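You operate a simulated robot arm through the tools that you are given. There is no shell and no other tool. Be economical: measure what you need, move in short steps, check, and stop when the job is done.

The job below is to be done with a simulated robot arm. You get a single attempt, and the scene is never put back.

Task
Open the blue drawer, put the steel ring from there on the yellow cover and shut the drawer again.

Only the result counts: the job must be done as asked and must still hold three seconds after the hand-in. Knocking over, shifting, dropping, spilling or breaking anything else fails it. Lids that push on must go on centred and level and be pressed home; caps that screw on are set level and turned clockwise until they are tight.

Robot
A 6-joint arm with a two-finger parallel gripper on a trunk, on a base that drives. Base frame: it is fixed to the floor where the robot stands at the start and does not move with it; the origin is under the middle of the robot, x ahead of it, y to its left, z up. Units: mm, degrees, N and s.
With the tool pointing down near the work surface it reaches from about 320 to 700 mm from the robot's upright axis, wherever it stands. Its first joint turns from -166.0 to 166.0 degrees. Places, roughly: blue drawer [700, 100, 700]; yellow cover [3750, -3500, 1000]. Payload 4.1 kg.
The tool frame sits at the grasp point between the pads (the TCP): z along the fingers, y along the line on which they close. The tips reach 23 mm beyond it. Largest opening 94 mm; finger width 38, thickness 10; the body of the gripper, 54 by 96 mm, starts 39 mm behind the TCP.
Orientation is that of the tool frame in the base frame, as a unit quaternion [x, y, z, w]. With the fingers straight down and closing along the base's y, the tool's x points along the base's -x, its y along +y and its z along -z.

Tools
- The arm moves only by the tool play_rows. Its argument "increments" is a list of rows, each a list of 3 entries, a list of its own where there are three numbers: the turn, a rotation vector about the tool's x, y, z in degrees, then the shift along the tool's x, y, z in cm, then the gripper command, from -1 (shut) to 1 (fully open), values between in proportion. In form: [[[ax, ay, az], [x, y, z], hand], ...]. A call has 1 to 8 rows; each row shifts and turns the commanded pose from where the row before left it, along the tool's axes as they then stand. Each row takes 0.2 s and may step no farther than 50 mm and 8.6 degrees from the row before; otherwise, or with a gripper value out of range, the whole call is refused. A pose out of reach is approached as far as the arm can. The call stops where the force on the tool passes 40 N (or 10 N more than at its start, if that is more) or the arm is blocked; 0.2 s more then pass. The fingers move at their own pace (about 45 mm/s each) and stop on an object; they squeeze with about 44 N. The grip force told is the motor's: it shows also when the fingers shut on nothing. Time passes only in rows, and 0.2 s behind the last, so rows that do not move let the fingers close. The reply holds the time, the measured pose of the TCP, the force on the tool along the base axes, the opening and the grip force, in the units named above and with some noise.
- Cameras (640 x 400 px; columns grow to the right, rows downward): "scene" is now at [26.2, 137, 1361.1]; the picture's right is [-0.29, -0.96, 0.00], its down [-0.62, 0.19, -0.76] and it looks along [0.73, -0.22, -0.65] (base axes); focal length 249 px, centre (320, 200). "wrist" rides on the gripper at [86, 16, -75] in the tool frame; the picture's right is [-0.18, 0.98, 0.00], its down [-0.58, -0.11, -0.81] and it looks along [-0.79, -0.15, 0.59] (tool axes); focal length 243 px, centre (320, 200). There is no depth. A picture from a camera that has moved, and an enlarged one, comes with that camera's place and axes in the base frame and with its lens. The place of the scene camera against the robot may be out by one fixed shift of up to 12 mm in any direction.
- grab_frame(camera): a new picture of that camera. It takes no simulated time.
- move_column(by): slides the trunk up (or, below 0, down) by that many mm; the arm and the scene camera ride with it, the base frame stays. It gives what a move gives, with no picture.
- drive_base(legs): drives the robot by 1 to 6 legs, each [ahead, turn to the left] in mm and degrees, along the robot's own axes; the way and the turn of a leg run together, so that a leg with both is an arc; at most 1500 mm and 180 degrees a leg. The arm and the cameras ride along, it lands a little off, and it stops where it bumps. It gives what a move gives.
- turn_head(pan, tilt): turns the head with the scene camera to pan (to the left, within 155 degrees either way) and tilt (down, from -29 to 69), counted from straight ahead of the robot. It gives what a move gives.
- zoom(camera, box): a new picture of the part [left, top, right, bottom] of that camera's present view, enlarged. It takes no simulated time.
- job_done(): hands the job in; it is judged then, once.

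Work in short steps. Places have to be worked out from the pictures, the camera data and where the tool is seen: move nearer, look again, correct. Check each grasp and each placing, and mend what went wrong. You have 120 turns and 98 pictures in all, those below and enlarged ones among them. Open the gripper and draw the arm clear of the work before you hand the job in, unless the task says otherwise; then end with one line.

The tools are called after "Emit:" as name(argument=value, ...) on one line, values as JSON. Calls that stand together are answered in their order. play_rows: Moves the arm, as the interface text tells. Its arguments: {"type":"object","properties":{"increments":{"type":"array"}},"required":["increments"]} The other tools are called the same way: move_column (by) slides the trunk up or down; drive_base (legs) drives the base; turn_head (pan, tilt) turns the head that bears the scene camera; grab_frame (camera) takes a picture; zoom (camera, box) takes an enlarged picture of a part of a camera's view; job_done () hands the job in.

At the start:

```text
clock: 0.0
tcp_pos: [404.9, -146.0, 986.8]
tcp_rot: [0.0, 1.0, 0.0, 0.0]
contact_force: [0.0, -0.3, 0.2]
width: 93.8
grasp_force: 0.0
trunk travel left (down, up): [-325.0, 265.0]
robot x, y, heading: [1.9, 4.0, -0.1]
head pan, tilt: [-17.0, 40.6]
```

scene: 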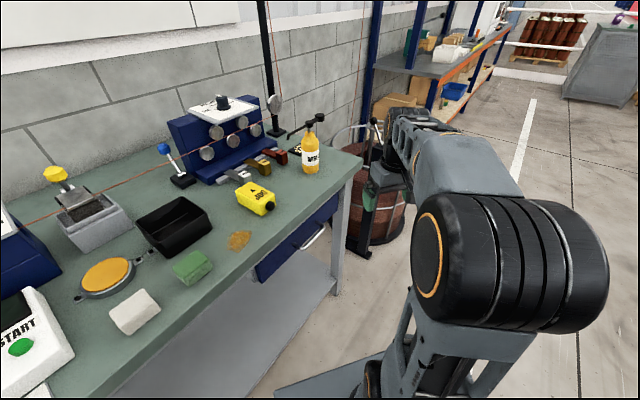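
wrist: 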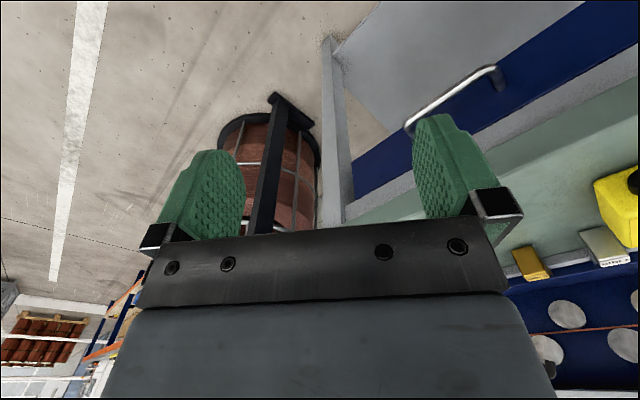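

The table edge appears to run at a slant to the base, with the drawer under it. I turn the head to look at the drawer front more closely.

Emit:
turn_head(pan=10, tilt=50)

Emit:
grab_frame(camera="scene")

```text
clock: 0.9
tcp_pos: [404.3, -146.6, 986.8]
tcp_rot: [0.0, 1.0, -0.001, 0.0]
contact_force: [0.4, 0.2, -1.0]
width: 93.8
grasp_force: 0.2
trunk travel left (down, up): [-325.0, 265.0]
robot x, y, heading: [-1.9, -2.3, 0.1]
head pan, tilt: [10.0, 50.0]
```

```text
95 pictures are left
camera scene: at [21.1, 175.0, 1347.9], right [0.17, -0.98, 0.0], down [-0.75, -0.13, -0.64], along [0.63, 0.11, -0.77], focal length 249 px, centre (320, 200)
```

scene: 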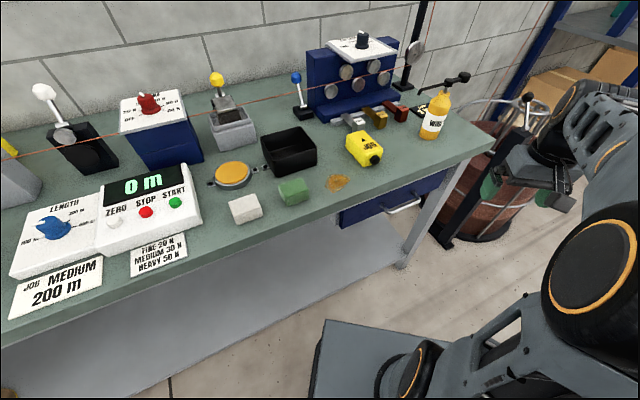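

Table edge runs along e≈(0.58,-0.81), inward normal heading ≈36°, with the handle near (620,-26,640). I want to stand square to the drawer and about 0.7 m from the handle, so I check the floor to the right and toward the cover first.

Emit:
turn_head(pan=-80, tilt=30)

Emit:
grab_frame(camera="scene")

Emit:
turn_head(pan=-45, tilt=15)

Emit:
grab_frame(camera="scene")

```text
clock: 2.6
tcp_pos: [404.0, -145.4, 987.3]
tcp_rot: [0.0, 1.0, 0.0, 0.0]
contact_force: [0.2, 0.3, 0.2]
width: 93.9
grasp_force: 0.0
trunk travel left (down, up): [-325.0, 265.0]
robot x, y, heading: [0.9, 0.9, 0.1]
head pan, tilt: [-80.0, 30.0]
```

```text
94 pictures are left
camera scene: at [-39.0, 72.7, 1377.4], right [-0.98, -0.17, 0.0], down [-0.09, 0.49, -0.87], along [0.15, -0.85, -0.5], focal length 249 px, centre (320, 200)
```

scene: 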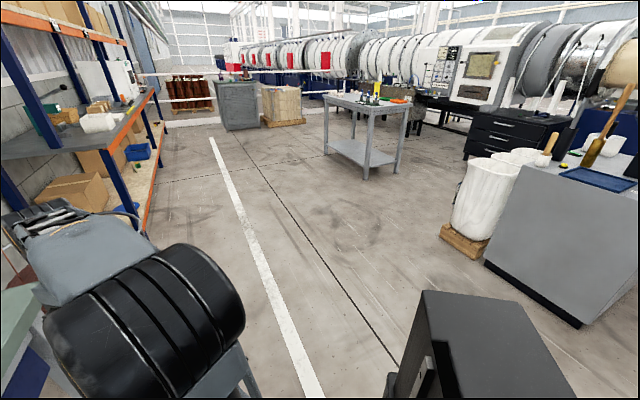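

```text
clock: 3.6
tcp_pos: [404.0, -145.4, 988.0]
tcp_rot: [0.001, 1.0, 0.0, 0.0]
contact_force: [-0.4, 0.7, -0.2]
width: 93.9
grasp_force: 0.0
trunk travel left (down, up): [-325.0, 265.0]
robot x, y, heading: [-2.2, 0.7, 0.1]
head pan, tilt: [-45.0, 15.0]
```

```text
93 pictures are left
camera scene: at [11.3, 95.6, 1401.6], right [-0.71, -0.71, 0.0], down [-0.18, 0.18, -0.97], along [0.68, -0.68, -0.26], focal length 249 px, centre (320, 200)
```

scene: 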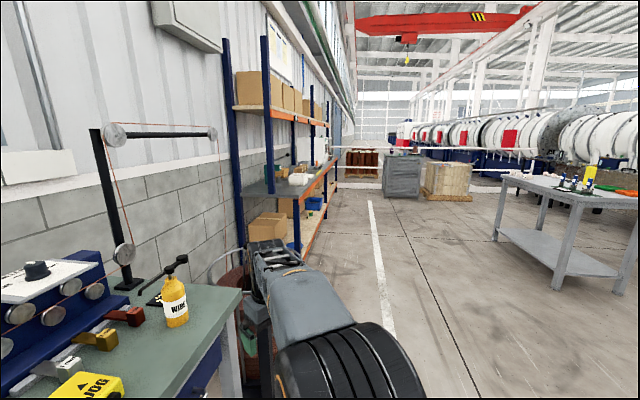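

The floor is free. The cover should be near image column 310-450, row 155; I zoom on it.

Emit:
zoom(camera="scene", box=[280, 110, 480, 235])

```text
3.20 times, centred on (380, 172) of scene
camera zoom: at [11.3, 95.6, 1401.6], right [-0.71, -0.71, 0.0], down [-0.18, 0.18, -0.97], along [0.68, -0.68, -0.26], focal length 797 px, centre (128, 288)
```

zoom: 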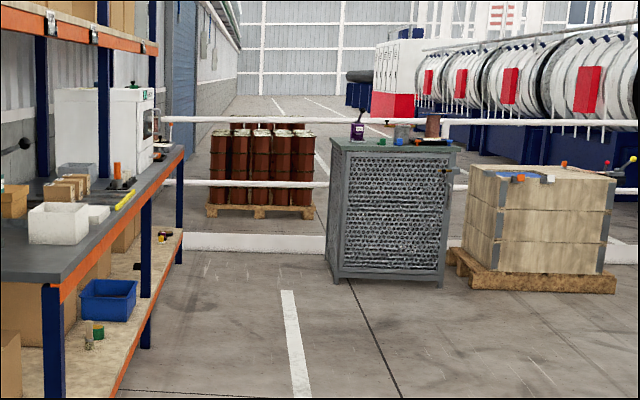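

The cover is on/at the far end of the shelving. Now I drive to stand square with the drawer.

Emit:
drive_base(legs=[[0, -81.4], [438, 0], [0, 117.2]])

Emit:
turn_head(pan=0, tilt=40)

Emit:
grab_frame(camera="scene")

Emit:
grab_frame(camera="wrist")

```text
clock: 14.7
tcp_pos: [474.0, -311.6, 987.0]
tcp_rot: [-0.311, 0.95, 0.0, -0.001]
contact_force: [-0.8, 0.0, 0.6]
width: 94.0
grasp_force: 0.1
trunk travel left (down, up): [-325.0, 265.0]
robot x, y, heading: [62.3, -436.5, 36.0]
head pan, tilt: [-45.0, 15.0]
```

```text
clock: 15.8
tcp_pos: [474.7, -311.2, 986.7]
tcp_rot: [-0.312, 0.95, 0.001, -0.001]
contact_force: [-0.7, -0.6, 0.0]
width: 94.0
grasp_force: 0.0
trunk travel left (down, up): [-325.0, 265.0]
robot x, y, heading: [60.3, -433.0, 36.2]
head pan, tilt: [0.0, 40.0]
```

```text
91 pictures are left
camera scene: at [-11.1, -289.2, 1362.1], right [0.59, -0.81, 0.0], down [-0.52, -0.38, -0.77], along [0.62, 0.45, -0.64], focal length 249 px, centre (320, 200)
```

scene: 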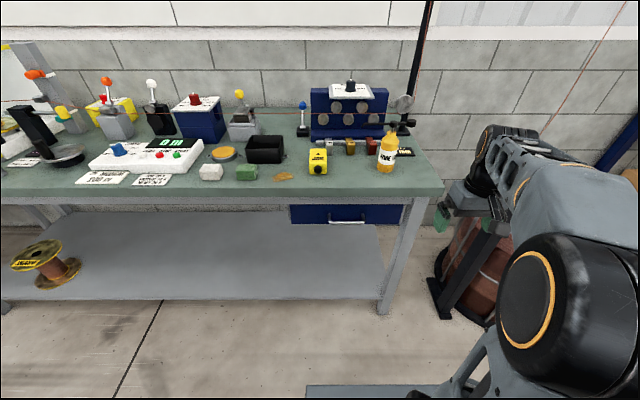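

```text
90 pictures are left
camera wrist: at [395.5, -350.0, 1061.8], right [-0.43, 0.9, 0.0], down [0.53, 0.26, 0.81], along [0.73, 0.35, -0.59], focal length 243 px, centre (320, 200)
```

wrist: 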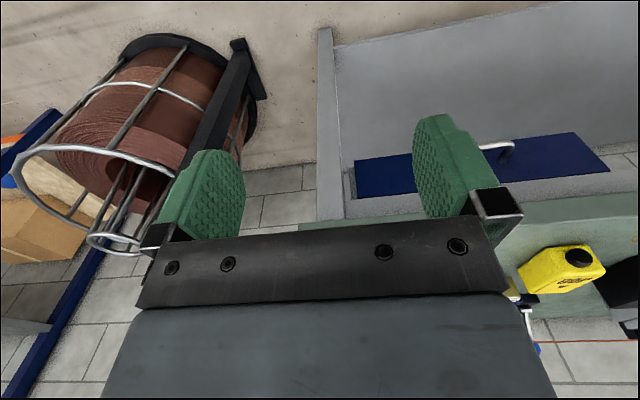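

My estimates of the edge differ by some centimetres; I enlarge the view to measure the drawer and handle better.

Emit:
zoom(camera="scene", box=[260, 150, 460, 275])

Emit:
zoom(camera="scene", box=[0, 130, 200, 255])

```text
3.20 times, centred on (360, 212) of scene
camera zoom: at [-11.1, -289.2, 1362.1], right [0.59, -0.81, 0.0], down [-0.52, -0.38, -0.77], along [0.62, 0.45, -0.64], focal length 797 px, centre (192, 160)
```

zoom: 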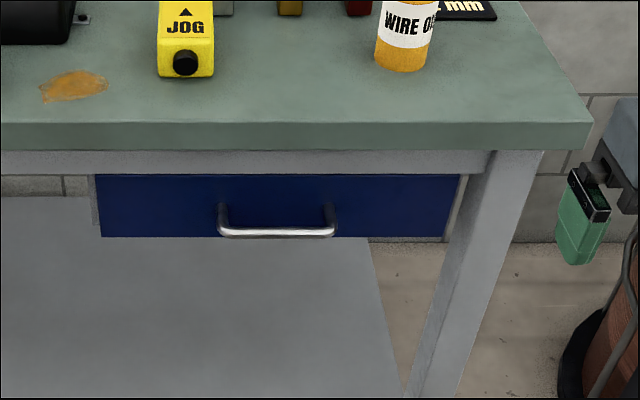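

```text
3.20 times, centred on (100, 192) of scene
camera zoom: at [-11.1, -289.2, 1362.1], right [0.59, -0.81, 0.0], down [-0.52, -0.38, -0.77], along [0.62, 0.45, -0.64], focal length 797 px, centre (1024, 224)
```

zoom: 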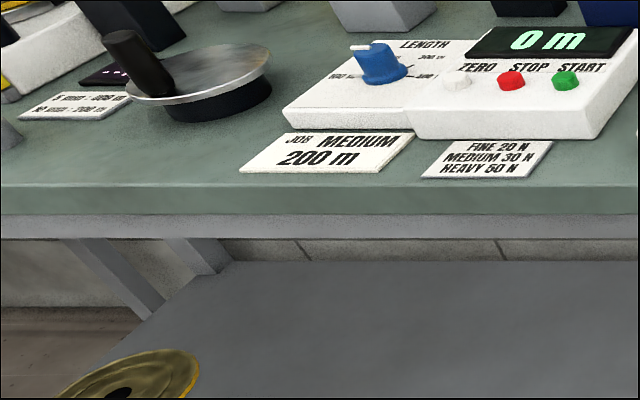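

Triangulating across views: the tabletop is really at z≈880, the drawer front spans z≈695–790 at n≈475 (along heading 36°), the handle bar is ≈648 mm ahead and 65 mm left of the robot axis at z≈741. I bring the tool in front of the drawer (still short of the table edge), before turning it horizontal.

Emit:
play_rows(increments=[[[0, 0, 0], [-2.4, 3.5, 1.0], 1], [[0, 0, 0], [-2.4, 3.5, 1.0], 1], [[0, 0, 0], [-2.4, 3.5, 1.0], 1], [[0, 0, 0], [-2.4, 3.5, 1.0], 1], [[0, 0, 0], [-2.4, 3.5, 1.0], 1], [[0, 0, 0], [-2.4, 3.5, 1.0], 1]])

Emit:
grab_frame(camera="wrist")

Emit:
grab_frame(camera="scene")

```text
clock: 17.2
tcp_pos: [466.9, -56.3, 928.6]
tcp_rot: [-0.312, 0.95, -0.001, 0.0]
contact_force: [-0.2, 0.0, 0.2]
width: 94.0
grasp_force: 0.0
trunk travel left (down, up): [-325.0, 265.0]
robot x, y, heading: [61.1, -435.2, 36.4]
head pan, tilt: [0.0, 40.0]
```

```text
87 pictures are left
camera wrist: at [387.3, -95.3, 1002.6], right [-0.43, 0.9, 0.0], down [0.53, 0.26, 0.81], along [0.73, 0.35, -0.59], focal length 243 px, centre (320, 200)
```

wrist: 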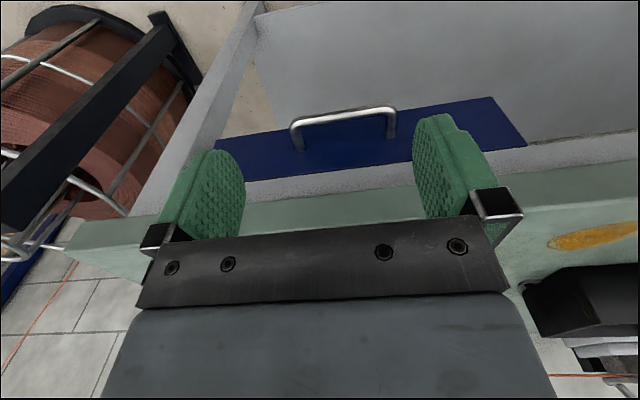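

```text
86 pictures are left
camera scene: at [-11.2, -289.2, 1362.1], right [0.59, -0.81, 0.0], down [-0.52, -0.38, -0.77], along [0.62, 0.45, -0.64], focal length 249 px, centre (320, 200)
```

scene: 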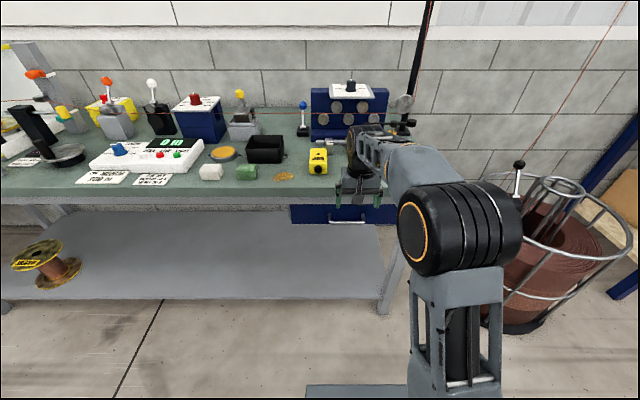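

The wrist view confirms the handle at ≈(541,8,741). Now I turn the tool toward horizontal with the fingers closing vertically, in two halves.

Emit:
play_rows(increments=[[[-4.949, -4.949, 4.949], [0, 0, 0], 1], [[-4.949, -4.949, 4.949], [0, 0, 0], 1], [[-4.949, -4.949, 4.949], [0, 0, 0], 1], [[-4.949, -4.949, 4.949], [0, 0, 0], 1], [[-4.949, -4.949, 4.949], [0, 0, 0], 1], [[-4.949, -4.949, 4.949], [0, 0, 0], 1], [[-4.949, -4.949, 4.949], [0, 0, 0], 1]])

Emit:
grab_frame(camera="scene")

```text
clock: 18.8
tcp_pos: [467.1, -56.9, 927.7]
tcp_rot: [0.004, 0.912, 0.365, 0.185]
contact_force: [0.3, 0.3, -0.8]
width: 93.9
grasp_force: 0.1
trunk travel left (down, up): [-325.0, 265.0]
robot x, y, heading: [63.6, -432.0, 36.3]
head pan, tilt: [0.0, 40.0]
```

```text
85 pictures are left
camera scene: at [-11.1, -289.1, 1362.0], right [0.59, -0.81, 0.0], down [-0.52, -0.38, -0.77], along [0.62, 0.45, -0.64], focal length 249 px, centre (320, 200)
```

scene: 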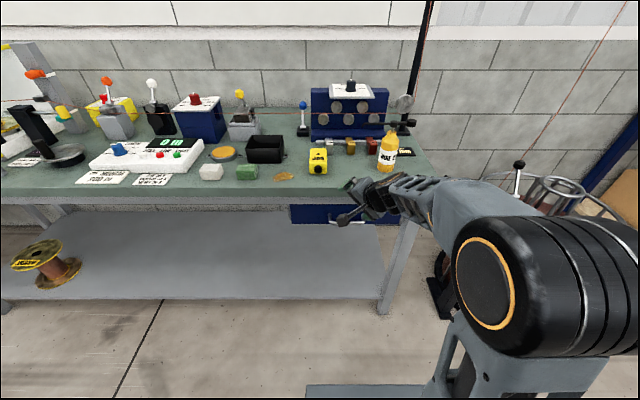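

It tracks well. Second half of the turn.

Emit:
play_rows(increments=[[[-4.949, -4.949, 4.949], [0, 0, 0], 1], [[-4.949, -4.949, 4.949], [0, 0, 0], 1], [[-4.949, -4.949, 4.949], [0, 0, 0], 1], [[-4.949, -4.949, 4.949], [0, 0, 0], 1], [[-4.949, -4.949, 4.949], [0, 0, 0], 1], [[-4.949, -4.949, 4.949], [0, 0, 0], 1], [[-4.949, -4.949, 4.949], [0, 0, 0], 1]])

Emit:
grab_frame(camera="wrist")

```text
clock: 20.4
tcp_pos: [535.8, -158.2, 952.0]
tcp_rot: [0.313, 0.635, 0.634, 0.311]
contact_force: [-0.1, 0.6, -0.1]
width: 94.1
grasp_force: 0.1
out of reach, approached as far as the arm can: row 5, 6, 7
trunk travel left (down, up): [-325.0, 265.0]
robot x, y, heading: [60.0, -431.1, 36.2]
head pan, tilt: [0.0, 40.0]
```

```text
84 pictures are left
camera wrist: at [425.0, -135.1, 968.7], right [0.12, -0.14, 0.98], down [-0.28, -0.95, -0.11], along [0.95, -0.27, -0.15], focal length 243 px, centre (320, 200)
```

wrist: 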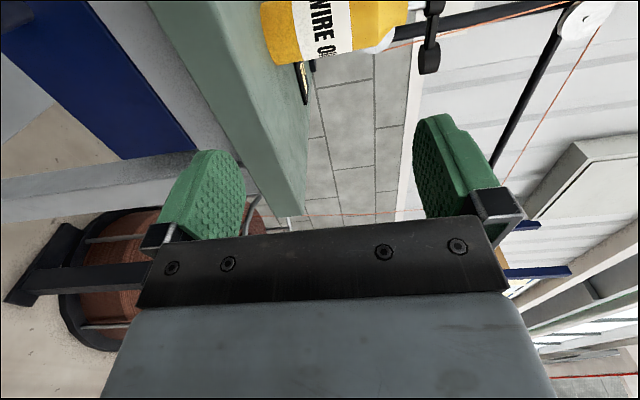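

The orientation is reached, but at that height the position was pushed 120 mm right (likely a fold limit). I go on toward the pre-grasp pose, lower and a bit forward, which should be in reach.

Emit:
play_rows(increments=[[[0, 0, 0], [0, -3.7, 0.5], 1], [[0, 0, 0], [0, -3.7, 0.5], 1], [[0, 0, 0], [0, -3.7, 0.5], 1], [[0, 0, 0], [0, -3.7, 0.5], 1], [[0, 0, 0], [0, -3.7, 0.5], 1], [[0, 0, 0], [0, 0, 0], 1]])

Emit:
grab_frame(camera="wrist")

Emit:
grab_frame(camera="scene")

```text
clock: 21.8
tcp_pos: [568.2, -171.0, 768.5]
tcp_rot: [0.316, 0.632, 0.633, 0.316]
contact_force: [0.4, 0.5, -0.3]
width: 94.1
grasp_force: 0.0
out of reach, approached as far as the arm can: row 1, 2, 3, 4, 5
trunk travel left (down, up): [-325.0, 265.0]
robot x, y, heading: [61.3, -431.9, 36.3]
head pan, tilt: [0.0, 40.0]
```

```text
83 pictures are left
camera wrist: at [457.8, -146.3, 785.7], right [0.11, -0.15, 0.98], down [-0.3, -0.95, -0.11], along [0.95, -0.28, -0.15], focal length 243 px, centre (320, 200)
```

wrist: 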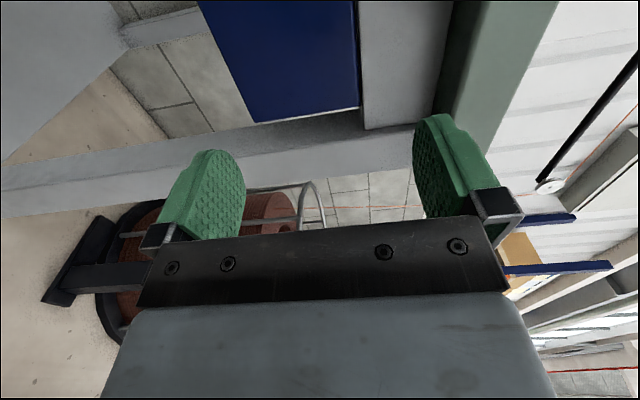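

```text
82 pictures are left
camera scene: at [-10.9, -289.0, 1362.0], right [0.59, -0.81, 0.0], down [-0.52, -0.38, -0.77], along [0.62, 0.45, -0.64], focal length 249 px, centre (320, 200)
```

scene: 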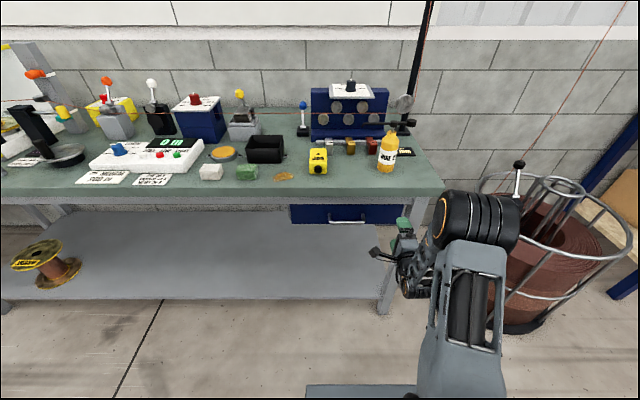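

The arm can hold this orientation only ~90 mm right of its axis, so I'll shift the base left by ~155 mm instead. First I bring the commanded pose back to the measured one.

Emit:
play_rows(increments=[[[0, 0, 0], [-3.8, 0, 0], 1], [[0, 0, 0], [-3.8, 0, 0], 1], [[0, 0, 0], [-3.8, 0, 0], 1], [[0, 0, 0], [-3.8, 0, 0], 1], [[0, 0, 0], [-1, 0, 0], 1], [[0, 0, 0], [0, 0, 0], 1]])

```text
clock: 23.2
tcp_pos: [666.7, -303.7, 769.4]
tcp_rot: [0.32, 0.631, 0.631, 0.319]
contact_force: [0.0, 0.4, 0.4]
width: 94.2
grasp_force: 0.0
trunk travel left (down, up): [-325.0, 265.0]
robot x, y, heading: [62.8, -435.0, 36.4]
head pan, tilt: [0.0, 40.0]
```

The commanded pose follows the reached pose. I move back left to find how far left it really reaches at this height.

Emit:
play_rows(increments=[[[0, 0, 0], [4.5, -0.7, 0], 1], [[0, 0, 0], [4.5, -0.7, 0], 1], [[0, 0, 0], [4.5, -0.7, 0], 1], [[0, 0, 0], [4.5, -0.7, 0], 1], [[0, 0, 0], [4.5, 0, 0], 1], [[0, 0, 0], [4.5, 0, 0], 1], [[0, 0, 0], [4.5, 0, 0], 1]])

```text
clock: 24.8
tcp_pos: [545.2, -176.8, 744.4]
tcp_rot: [0.314, 0.634, 0.633, 0.314]
contact_force: [-0.5, 0.0, 0.0]
width: 93.9
grasp_force: 0.0
out of reach, approached as far as the arm can: row 4, 5, 6, 7
trunk travel left (down, up): [-325.0, 265.0]
robot x, y, heading: [61.2, -431.8, 36.1]
head pan, tilt: [0.0, 40.0]
```

The left limit is ~80 mm right of the axis. I shift the base ~200 mm left and stand ~680 mm from the handle: back, pivot, back, pivot, forward.

Emit:
drive_base(legs=[[-150, 0], [0, -45], [-283, 0], [0, 45], [280, 0]])

Emit:
grab_frame(camera="scene")

Emit:
grab_frame(camera="wrist")

```text
clock: 33.4
tcp_pos: [380.1, -52.0, 744.8]
tcp_rot: [0.313, 0.634, 0.634, 0.313]
contact_force: [-0.2, 0.1, 0.1]
width: 94.1
grasp_force: 0.1
trunk travel left (down, up): [-325.0, 265.0]
robot x, y, heading: [-102.8, -307.8, 36.4]
head pan, tilt: [0.0, 40.0]
```

```text
81 pictures are left
camera scene: at [-176.3, -165.3, 1362.0], right [0.59, -0.8, 0.0], down [-0.52, -0.38, -0.77], along [0.62, 0.46, -0.64], focal length 249 px, centre (320, 200)
```

scene: 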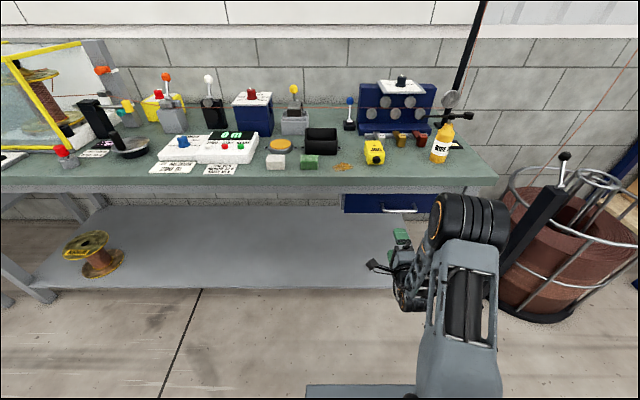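

```text
80 pictures are left
camera wrist: at [267.8, -28.3, 760.9], right [0.11, -0.15, 0.98], down [-0.29, -0.95, -0.11], along [0.95, -0.27, -0.15], focal length 243 px, centre (320, 200)
```

wrist: 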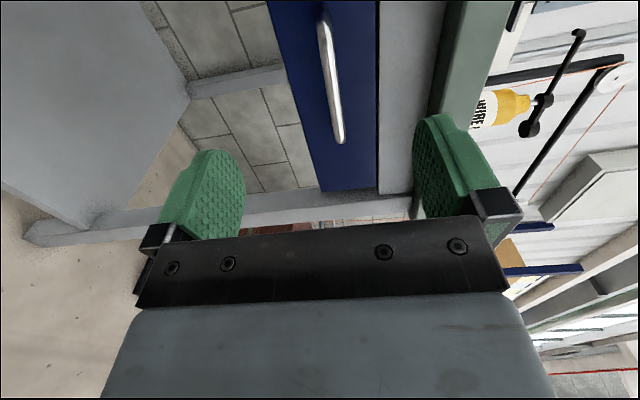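

Handle is ≈165 mm ahead of the TCP, 40 mm right and ~5 mm up. I approach to 55 mm short and look again.

Emit:
play_rows(increments=[[[0, 0, 0], [-1.35, 0.17, 2.2], 1], [[0, 0, 0], [-1.35, 0.17, 2.2], 1], [[0, 0, 0], [-1.35, 0.17, 2.2], 1], [[0, 0, 0], [0, 0, 2.2], 1], [[0, 0, 0], [0, 0, 2.2], 1], [[0, 0, 0], [0, 0, 0], 1]])

Emit:
grab_frame(camera="wrist")

```text
clock: 34.8
tcp_pos: [492.1, -14.6, 751.8]
tcp_rot: [0.313, 0.634, 0.635, 0.312]
contact_force: [-0.1, 0.3, 0.0]
width: 94.1
grasp_force: 0.0
trunk travel left (down, up): [-325.0, 265.0]
robot x, y, heading: [-104.5, -307.7, 36.3]
head pan, tilt: [0.0, 40.0]
```

```text
79 pictures are left
camera wrist: at [379.7, 7.3, 767.9], right [0.11, -0.15, 0.98], down [-0.29, -0.95, -0.11], along [0.95, -0.27, -0.15], focal length 243 px, centre (320, 200)
```

wrist: 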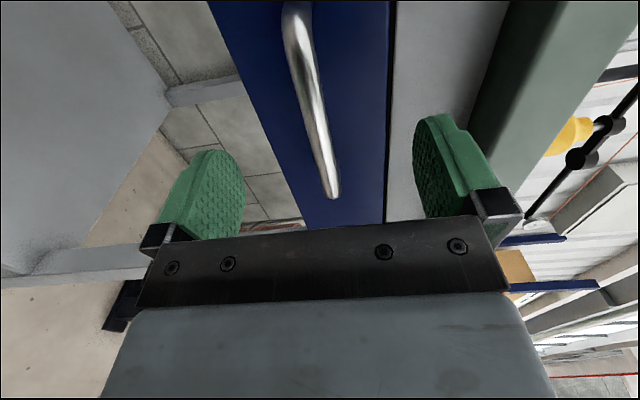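

The bar is at TCP height, centred laterally, ≈40–55 mm ahead. I advance 36 mm and close.

Emit:
play_rows(increments=[[[0, 0, 0], [-0.2, 0, 1.8], 1], [[0, 0, 0], [-0.2, 0, 1.8], 1], [[0, 0, 0], [0, 0, 0], 1]])

Emit:
grab_frame(camera="wrist")

```text
clock: 35.6
tcp_pos: [522.0, 1.8, 751.7]
tcp_rot: [0.313, 0.634, 0.634, 0.312]
contact_force: [1.0, -0.5, 0.4]
width: 94.3
grasp_force: 0.0
trunk travel left (down, up): [-325.0, 265.0]
robot x, y, heading: [-99.8, -311.5, 36.2]
head pan, tilt: [0.0, 40.0]
```

```text
78 pictures are left
camera wrist: at [410.7, 26.1, 766.7], right [0.11, -0.15, 0.98], down [-0.29, -0.95, -0.11], along [0.95, -0.27, -0.15], focal length 243 px, centre (320, 200)
```

wrist: 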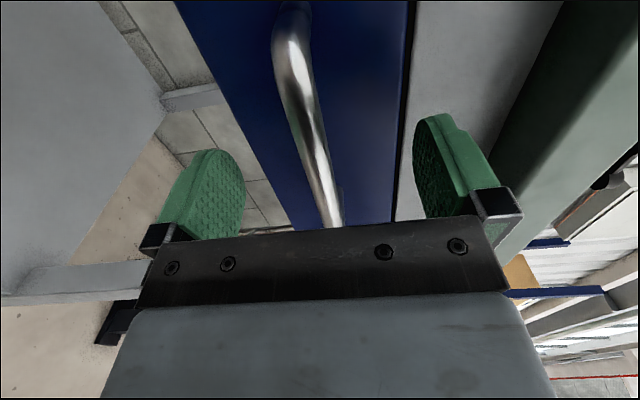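

The bar now lies between the fingers, ~10–20 mm ahead of the TCP. I go 7 mm further and close.

Emit:
play_rows(increments=[[[0, 0, 0], [0, 0, 0.8], 1], [[0, 0, 0], [0, 0, 0], -1], [[0, 0, 0], [0, 0, 0], -1], [[0, 0, 0], [0, 0, 0], -1], [[0, 0, 0], [0, 0, 0], -1], [[0, 0, 0], [0, 0, 0], -1], [[0, 0, 0], [0, 0, 0], -1]])

Emit:
grab_frame(camera="wrist")

```text
clock: 37.2
tcp_pos: [527.8, 7.8, 749.6]
tcp_rot: [0.314, 0.635, 0.633, 0.312]
contact_force: [-0.8, 0.2, -3.2]
width: 13.7
grasp_force: 44.7
trunk travel left (down, up): [-325.0, 265.0]
robot x, y, heading: [-102.6, -312.5, 36.5]
head pan, tilt: [0.0, 40.0]
```

```text
77 pictures are left
camera wrist: at [416.9, 30.9, 766.2], right [0.11, -0.15, 0.98], down [-0.29, -0.95, -0.11], along [0.95, -0.27, -0.15], focal length 243 px, centre (320, 200)
```

wrist: 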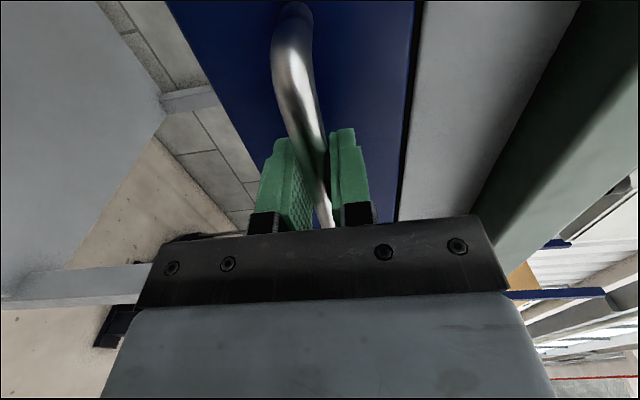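

The bar is gripped (13.7 mm, 44 N). A short pull with the arm tests the drawer.

Emit:
play_rows(increments=[[[0, 0, 0], [0, 0, -0.7], -1], [[0, 0, 0], [0, 0, -0.8], -1], [[0, 0, 0], [0, 0, -1.0], -1], [[0, 0, 0], [0, 0, -1.5], -1]])

```text
clock: 38.2
tcp_pos: [495.9, -16.4, 751.5]
tcp_rot: [0.313, 0.634, 0.634, 0.313]
contact_force: [-2.1, 1.5, -1.2]
width: 13.8
grasp_force: 45.0
trunk travel left (down, up): [-325.0, 265.0]
robot x, y, heading: [-104.7, -308.0, 36.4]
head pan, tilt: [0.0, 40.0]
```

The drawer slides freely. I pull 100 mm more with the arm.

Emit:
play_rows(increments=[[[0, 0, 0], [0, 0, -1.6], -1], [[0, 0, 0], [0, 0, -1.7], -1], [[0, 0, 0], [0, 0, -1.7], -1], [[0, 0, 0], [0, 0, -1.7], -1], [[0, 0, 0], [0, 0, -1.7], -1], [[0, 0, 0], [0, 0, -1.6], -1]])

Emit:
grab_frame(camera="scene")

```text
clock: 39.6
tcp_pos: [416.0, -75.3, 750.0]
tcp_rot: [0.31, 0.636, 0.635, 0.311]
contact_force: [-18.6, 24.8, 4.8]
width: 13.9
grasp_force: 44.8
trunk travel left (down, up): [-325.0, 265.0]
robot x, y, heading: [-100.2, -309.4, 36.2]
head pan, tilt: [0.0, 40.0]
```

```text
76 pictures are left
camera scene: at [-178.6, -163.3, 1361.7], right [0.6, -0.8, 0.0], down [-0.51, -0.38, -0.77], along [0.62, 0.46, -0.64], focal length 249 px, centre (320, 200)
```

scene: 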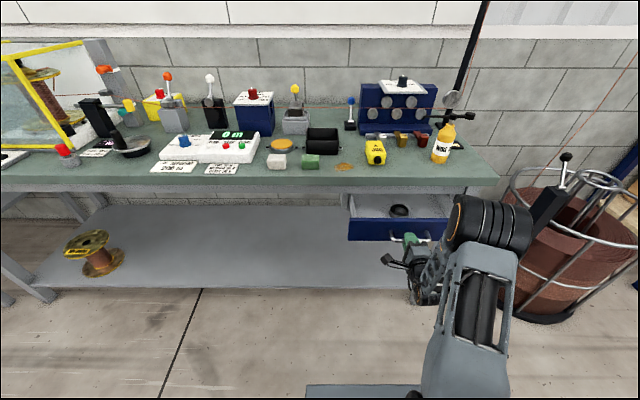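

Something dark sits in the opened drawer. There is ~31 N side load to the left; I relieve it by shifting the hand left slightly.

Emit:
play_rows(increments=[[[0, 0, 0], [0.4, 0, 0], -1], [[0, 0, 0], [0, 0, 0], -1]])

Emit:
zoom(camera="scene", box=[320, 160, 480, 260])

```text
clock: 40.2
tcp_pos: [414.3, -76.3, 750.4]
tcp_rot: [0.315, 0.634, 0.632, 0.315]
contact_force: [-3.0, 4.2, 1.2]
width: 13.6
grasp_force: 44.8
trunk travel left (down, up): [-325.0, 265.0]
robot x, y, heading: [-102.1, -309.7, 36.6]
head pan, tilt: [0.0, 40.0]
```

```text
4.00 times, centred on (400, 210) of scene
camera zoom: at [-176.4, -164.6, 1361.9], right [0.59, -0.81, 0.0], down [-0.52, -0.38, -0.77], along [0.62, 0.45, -0.64], focal length 996 px, centre (0, 160)
```

zoom: 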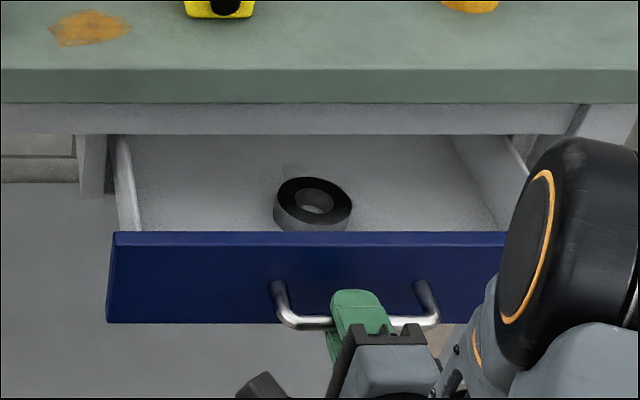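

Side load relieved. The ring (~75 mm across) sits just under the table edge at n≈454, so the drawer must come out ~130 mm more; the arm is near its inner limit, so I pull by driving back.

Emit:
drive_base(legs=[[-65, 0]])

```text
clock: 41.2
tcp_pos: [362.7, -114.1, 751.4]
tcp_rot: [0.313, 0.634, 0.634, 0.314]
contact_force: [0.5, -1.4, 2.7]
width: 13.6
grasp_force: 45.3
trunk travel left (down, up): [-325.0, 265.0]
robot x, y, heading: [-152.2, -349.3, 36.3]
head pan, tilt: [0.0, 40.0]
```

Smooth, no load. Another 65 mm.

Emit:
drive_base(legs=[[-65, 0]])

Emit:
grab_frame(camera="scene")

```text
clock: 42.2
tcp_pos: [308.8, -153.5, 749.4]
tcp_rot: [0.314, 0.634, 0.634, 0.313]
contact_force: [1.3, -2.0, 0.8]
width: 13.7
grasp_force: 44.4
trunk travel left (down, up): [-325.0, 265.0]
robot x, y, heading: [-211.9, -384.6, 36.0]
head pan, tilt: [0.0, 40.0]
```

```text
74 pictures are left
camera scene: at [-281.4, -242.9, 1362.1], right [0.59, -0.81, 0.0], down [-0.52, -0.38, -0.77], along [0.62, 0.45, -0.64], focal length 249 px, centre (320, 200)
```

scene: 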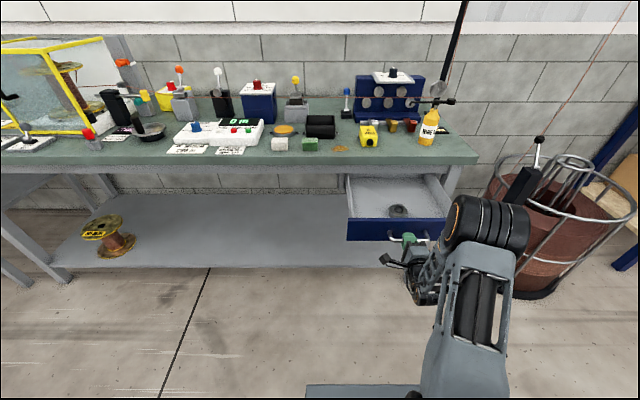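

The drawer is ~275 mm open. I release the bar and back off.

Emit:
play_rows(increments=[[[0, 0, 0], [0, 0, 0], 1], [[0, 0, 0], [0, 0, 0], 1], [[0, 0, 0], [0, 0, 0], 1], [[0, 0, 0], [0, 0, 0], 1], [[0, 0, 0], [0, 0, 0], 1]])

Emit:
drive_base(legs=[[-200, 0]])

Emit:
play_rows(increments=[[[0, 0, 0], [0, 4.5, 0.5], 1], [[0, 0, 0], [0, 4.5, 0.5], 1], [[0, 0, 0], [0, 4.5, 0.5], 1], [[0, 0, 0], [0, 4.5, 0.5], 1], [[4.949, 4.949, -4.949], [0, 0, 0], 1], [[4.949, 4.949, -4.949], [0, 0, 0], 1], [[4.949, 4.949, -4.949], [0, 0, 0], 1], [[4.949, 4.949, -4.949], [0, 0, 0], 1]])

```text
clock: 43.4
tcp_pos: [309.6, -152.9, 750.0]
tcp_rot: [0.314, 0.633, 0.635, 0.313]
contact_force: [-1.1, -0.2, 0.3]
width: 94.1
grasp_force: 0.0
trunk travel left (down, up): [-325.0, 265.0]
robot x, y, heading: [-206.9, -387.2, 36.1]
head pan, tilt: [0.0, 40.0]
```

```text
clock: 45.0
tcp_pos: [150.1, -269.7, 748.5]
tcp_rot: [0.314, 0.634, 0.633, 0.314]
contact_force: [0.4, 0.2, 0.8]
width: 93.9
grasp_force: 0.0
trunk travel left (down, up): [-325.0, 265.0]
robot x, y, heading: [-368.6, -503.5, 36.5]
head pan, tilt: [0.0, 40.0]
```

```text
clock: 46.8
tcp_pos: [165.6, -259.2, 929.7]
tcp_rot: [0.137, 0.82, 0.498, 0.247]
contact_force: [-0.2, 0.3, 0.9]
width: 93.9
grasp_force: 0.1
trunk travel left (down, up): [-325.0, 265.0]
robot x, y, heading: [-366.1, -501.9, 36.7]
head pan, tilt: [0.0, 40.0]
```

Good; I finish turning the tool to point down.

Emit:
play_rows(increments=[[[4.949, 4.949, -4.949], [0, 0, 0], 1], [[4.949, 4.949, -4.949], [0, 0, 0], 1], [[4.949, 4.949, -4.949], [0, 0, 0], 1], [[4.949, 4.949, -4.949], [0, 0, 0], 1], [[4.949, 4.949, -4.949], [0, 0, 0], 1], [[4.949, 4.949, -4.949], [0, 0, 0], 1]])

Emit:
play_rows(increments=[[[4.949, 4.949, -4.949], [0, 0, 0], 1], [[4.949, 4.949, -4.949], [0, 0, 0], 1], [[4.949, 4.949, -4.949], [0, 0, 0], 1], [[4.949, 4.949, -4.949], [0, 0, 0], 1], [[0, 0, 0], [0, 0, 0], 1]])

Emit:
zoom(camera="scene", box=[320, 140, 480, 240])

```text
clock: 48.2
tcp_pos: [167.3, -259.6, 929.1]
tcp_rot: [-0.145, 0.96, 0.214, 0.106]
contact_force: [0.0, 0.8, -0.2]
width: 94.1
grasp_force: 0.0
trunk travel left (down, up): [-325.0, 265.0]
robot x, y, heading: [-367.4, -504.0, 36.6]
head pan, tilt: [0.0, 40.0]
```

```text
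clock: 49.4
tcp_pos: [166.1, -258.7, 930.4]
tcp_rot: [-0.321, 0.947, -0.002, 0.0]
contact_force: [-0.2, -0.4, -0.1]
width: 94.2
grasp_force: 0.0
trunk travel left (down, up): [-325.0, 265.0]
robot x, y, heading: [-364.5, -502.7, 36.8]
head pan, tilt: [0.0, 40.0]
```

```text
4.00 times, centred on (400, 190) of scene
camera zoom: at [-441.0, -360.0, 1362.0], right [0.59, -0.81, 0.0], down [-0.52, -0.38, -0.77], along [0.62, 0.45, -0.64], focal length 996 px, centre (0, 240)
```

zoom: 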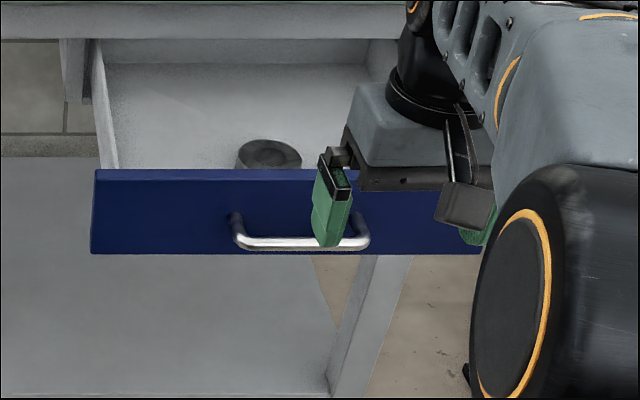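

Ring estimated at n≈324, e≈325. I drive forward 320 mm so the tool is over the drawer, then look with the wrist camera.

Emit:
drive_base(legs=[[320, -0.5]])

Emit:
grab_frame(camera="wrist")

Emit:
grab_frame(camera="scene")

```text
clock: 51.5
tcp_pos: [430.8, -72.0, 931.2]
tcp_rot: [-0.316, 0.949, 0.0, 0.0]
contact_force: [0.1, 0.8, -0.3]
width: 93.9
grasp_force: 0.0
trunk travel left (down, up): [-325.0, 265.0]
robot x, y, heading: [-107.3, -312.6, 35.8]
head pan, tilt: [0.0, 40.0]
```

```text
72 pictures are left
camera wrist: at [351.4, -112.0, 1004.4], right [-0.44, 0.9, 0.0], down [0.53, 0.26, 0.81], along [0.72, 0.36, -0.59], focal length 243 px, centre (320, 200)
```

wrist: 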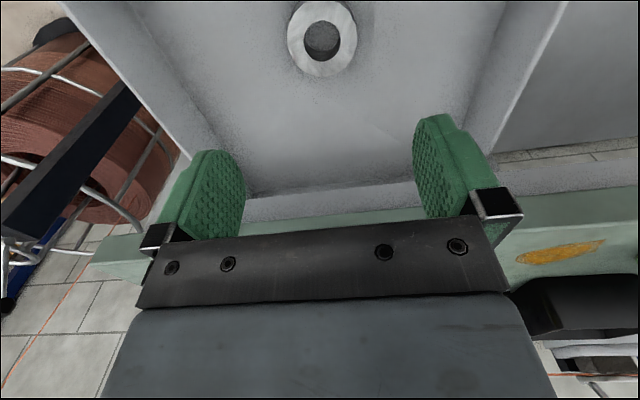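

```text
71 pictures are left
camera scene: at [-177.7, -168.6, 1362.0], right [0.58, -0.81, 0.0], down [-0.52, -0.38, -0.77], along [0.62, 0.45, -0.64], focal length 249 px, centre (320, 200)
```

scene: 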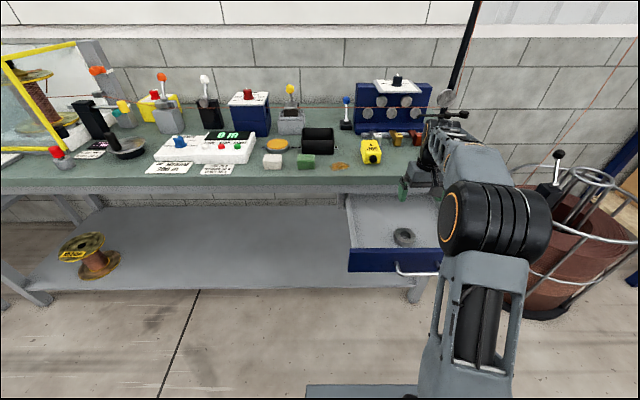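

Ring centre is ≈14 mm ahead of the TCP, OD ≈71 mm. The wrist camera would pass close to the drawer front, so I turn the hand 90° about its axis (camera to the left, fingers closing fore-aft), and centre over the ring.

Emit:
play_rows(increments=[[[0, 0, 0], [-1.4, 0, 2], 1], [[0, 0, 8.5], [0, 0, 0], 1], [[0, 0, 8.5], [0, 0, 0], 1], [[0, 0, 8.5], [0, 0, 0], 1], [[0, 0, 8.5], [0, 0, 0], 1], [[0, 0, 8.5], [0, 0, 0], 1], [[0, 0, 8.5], [0, 0, 0], 1], [[0, 0, 8.5], [0, 0, 0], 1]])

Emit:
play_rows(increments=[[[0, 0, 8.5], [0, 0, 1.5], 1], [[0, 0, 8.5], [0, 0, 1.5], 1], [[0, 0, 8.5], [0, 0, 1.5], 1], [[0, 0, 5], [0, 0, 1.5], 1], [[0, 0, 0], [0, 0, 0], 1]])

Emit:
grab_frame(camera="wrist")

```text
clock: 53.3
tcp_pos: [440.0, -64.2, 911.1]
tcp_rot: [0.199, 0.98, -0.001, 0.0]
contact_force: [0.1, -0.3, 0.3]
width: 94.1
grasp_force: 0.0
trunk travel left (down, up): [-325.0, 265.0]
robot x, y, heading: [-110.6, -311.4, 35.9]
head pan, tilt: [0.0, 40.0]
```

```text
clock: 54.5
tcp_pos: [441.2, -66.5, 850.3]
tcp_rot: [0.449, 0.894, 0.0, 0.0]
contact_force: [0.7, 0.0, 0.1]
width: 94.0
grasp_force: 0.0
trunk travel left (down, up): [-325.0, 265.0]
robot x, y, heading: [-99.6, -312.4, 35.7]
head pan, tilt: [0.0, 40.0]
```

```text
70 pictures are left
camera wrist: at [403.5, 13.8, 924.5], right [0.9, 0.44, 0.0], down [0.26, -0.53, 0.81], along [0.35, -0.72, -0.59], focal length 243 px, centre (320, 200)
```

wrist: 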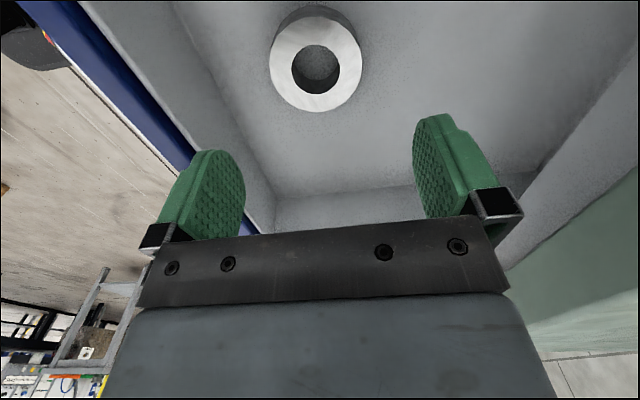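

Ring top is at z≈725, OD ≈71, offset about (−1.5, −4) mm in the tool. I zoom the scene view to estimate its height.

Emit:
zoom(camera="scene", box=[340, 190, 460, 265])

```text
5.33 times, centred on (400, 228) of scene
camera zoom: at [-177.6, -168.5, 1362.0], right [0.58, -0.81, 0.0], down [-0.52, -0.38, -0.77], along [0.62, 0.45, -0.64], focal length 1328 px, centre (-107, 53)
```

zoom: 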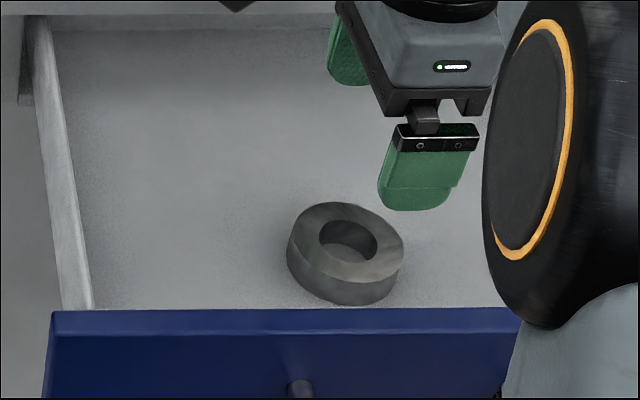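

Height ≈23 mm, so the drawer floor is z≈702. I centre and descend to z≈755 first, then look.

Emit:
play_rows(increments=[[[0, 0, 0], [-0.15, -0.4, 2.3], 1], [[0, 0, 0], [0, 0, 2.4], 1], [[0, 0, 0], [0, 0, 2.4], 1], [[0, 0, 0], [0, 0, 2.2], 1], [[0, 0, 0], [0, 0, 0], 1]])

Emit:
grab_frame(camera="wrist")

Emit:
grab_frame(camera="scene")

```text
clock: 55.7
tcp_pos: [439.5, -68.1, 757.0]
tcp_rot: [0.448, 0.894, 0.0, 0.0]
contact_force: [-0.6, -0.8, 0.2]
width: 94.1
grasp_force: 0.0
trunk travel left (down, up): [-325.0, 265.0]
robot x, y, heading: [-104.8, -308.5, 36.0]
head pan, tilt: [0.0, 40.0]
```

```text
68 pictures are left
camera wrist: at [400.8, 10.8, 831.2], right [0.9, 0.44, 0.0], down [0.26, -0.53, 0.81], along [0.36, -0.72, -0.59], focal length 243 px, centre (320, 200)
```

wrist: 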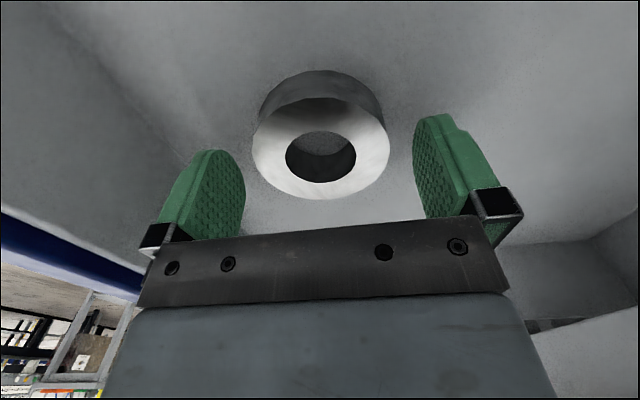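

```text
67 pictures are left
camera scene: at [-177.5, -168.5, 1362.0], right [0.58, -0.81, 0.0], down [-0.52, -0.38, -0.77], along [0.62, 0.45, -0.64], focal length 249 px, centre (320, 200)
```

scene: 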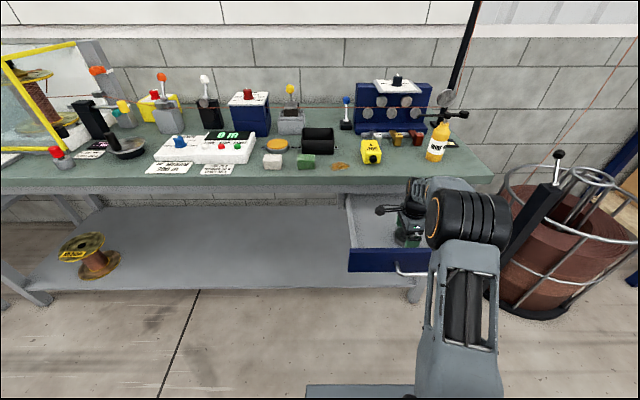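

Ring remains well centred between the fingers. I descend 18 mm more and check its level against the tips.

Emit:
play_rows(increments=[[[0, 0, 0], [-0.2, 0, 0.9], 1], [[0, 0, 0], [0, 0, 0.9], 1], [[0, 0, 0], [0, 0, 0], 1]])

Emit:
grab_frame(camera="wrist")

Emit:
zoom(camera="scene", box=[340, 190, 460, 265])

```text
clock: 56.5
tcp_pos: [441.1, -70.3, 745.2]
tcp_rot: [0.447, 0.894, 0.004, 0.002]
contact_force: [0.6, -0.1, 41.3]
width: 93.4
grasp_force: 0.0
trunk travel left (down, up): [-325.0, 265.0]
robot x, y, heading: [-105.0, -311.1, 35.9]
head pan, tilt: [0.0, 40.0]
```

```text
66 pictures are left
camera wrist: at [401.7, 8.9, 818.7], right [0.9, 0.44, 0.01], down [0.25, -0.53, 0.81], along [0.36, -0.72, -0.59], focal length 243 px, centre (320, 200)
```

wrist: 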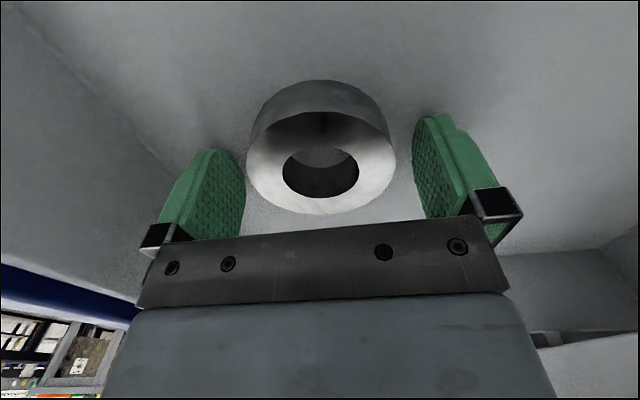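

```text
5.33 times, centred on (400, 228) of scene
camera zoom: at [-180.5, -169.7, 1362.7], right [0.58, -0.81, 0.0], down [-0.52, -0.38, -0.77], along [0.62, 0.45, -0.64], focal length 1328 px, centre (-107, 53)
```

zoom: 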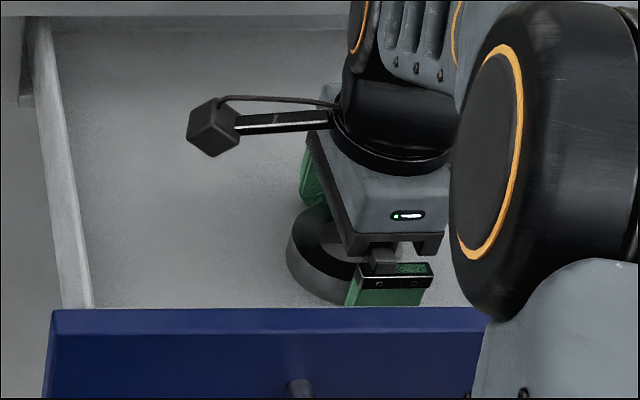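

The tips touched the drawer floor (so it is at z≈722; the ring is ~64 mm OD). I lift 3 mm, then correct 11 mm in tool x and 2 mm in y, then close.

Emit:
play_rows(increments=[[[0, 0, 0], [0, 0, -0.6], 1], [[0, 0, 0], [0.5, 0.1, 0], 1], [[0, 0, 0], [0.6, 0.1, 0], 1], [[0, 0, 0], [0, 0, 0], 1]])

Emit:
grab_frame(camera="wrist")

```text
clock: 57.5
tcp_pos: [435.2, -59.8, 743.8]
tcp_rot: [0.448, 0.894, -0.001, -0.001]
contact_force: [0.6, -4.4, 4.6]
width: 93.5
grasp_force: 0.0
trunk travel left (down, up): [-325.0, 265.0]
robot x, y, heading: [-106.5, -313.8, 35.8]
head pan, tilt: [0.0, 40.0]
```

```text
64 pictures are left
camera wrist: at [396.8, 18.9, 818.5], right [0.9, 0.44, 0.0], down [0.26, -0.53, 0.81], along [0.36, -0.72, -0.59], focal length 243 px, centre (320, 200)
```

wrist: 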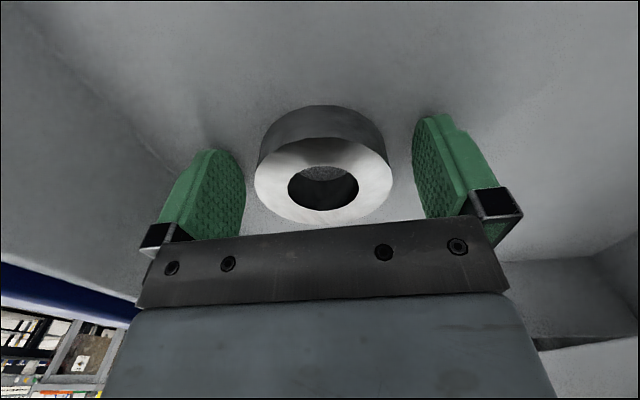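

Centred now. I lift 2 mm more for clearance and close on the ring.

Emit:
play_rows(increments=[[[0, 0, 0], [0, 0, -0.25], 1], [[0, 0, 0], [0, 0, 0], -1], [[0, 0, 0], [0, 0, 0], -1], [[0, 0, 0], [0, 0, 0], -1], [[0, 0, 0], [0, 0, 0], -1], [[0, 0, 0], [0, 0, 0], -1]])

Emit:
grab_frame(camera="wrist")

```text
clock: 58.9
tcp_pos: [435.9, -59.3, 747.3]
tcp_rot: [0.448, 0.894, 0.0, 0.0]
contact_force: [0.5, -0.3, 0.0]
width: 67.0
grasp_force: 44.0
trunk travel left (down, up): [-325.0, 265.0]
robot x, y, heading: [-108.0, -316.1, 35.7]
head pan, tilt: [0.0, 40.0]
```

```text
63 pictures are left
camera wrist: at [397.3, 18.9, 821.3], right [0.9, 0.44, 0.0], down [0.26, -0.53, 0.81], along [0.36, -0.72, -0.59], focal length 243 px, centre (320, 200)
```

wrist: 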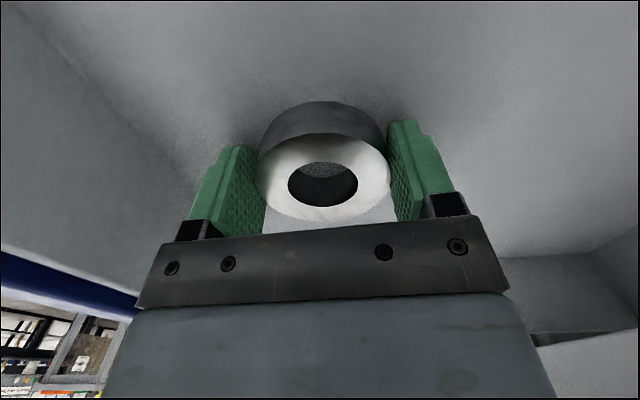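

The ring is held (67 mm, 44 N). I lift straight up out of the drawer.

Emit:
play_rows(increments=[[[0, 0, 0], [0, 0, -1], -1], [[0, 0, 0], [0, 0, -2.5], -1], [[0, 0, 0], [0, 0, -3], -1], [[0, 0, 0], [0, 0, -3.5], -1], [[0, 0, 0], [0, 0, -3.5], -1], [[0, 0, 0], [0, 0, -3.5], -1], [[0, 0, 0], [0, 0, -2], -1], [[0, 0, 0], [0, 0, -1], -1]])

Emit:
grab_frame(camera="wrist")

```text
clock: 60.7
tcp_pos: [436.4, -60.9, 949.1]
tcp_rot: [0.448, 0.894, -0.001, 0.0]
contact_force: [0.2, 0.2, -0.7]
width: 67.3
grasp_force: 44.0
trunk travel left (down, up): [-325.0, 265.0]
robot x, y, heading: [-106.3, -312.1, 35.9]
head pan, tilt: [0.0, 40.0]
```

```text
62 pictures are left
camera wrist: at [397.4, 17.9, 1023.5], right [0.9, 0.44, 0.0], down [0.26, -0.53, 0.81], along [0.36, -0.72, -0.59], focal length 243 px, centre (320, 200)
```

wrist: 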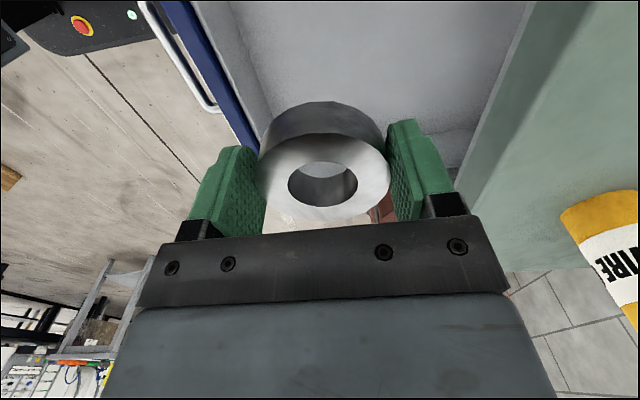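

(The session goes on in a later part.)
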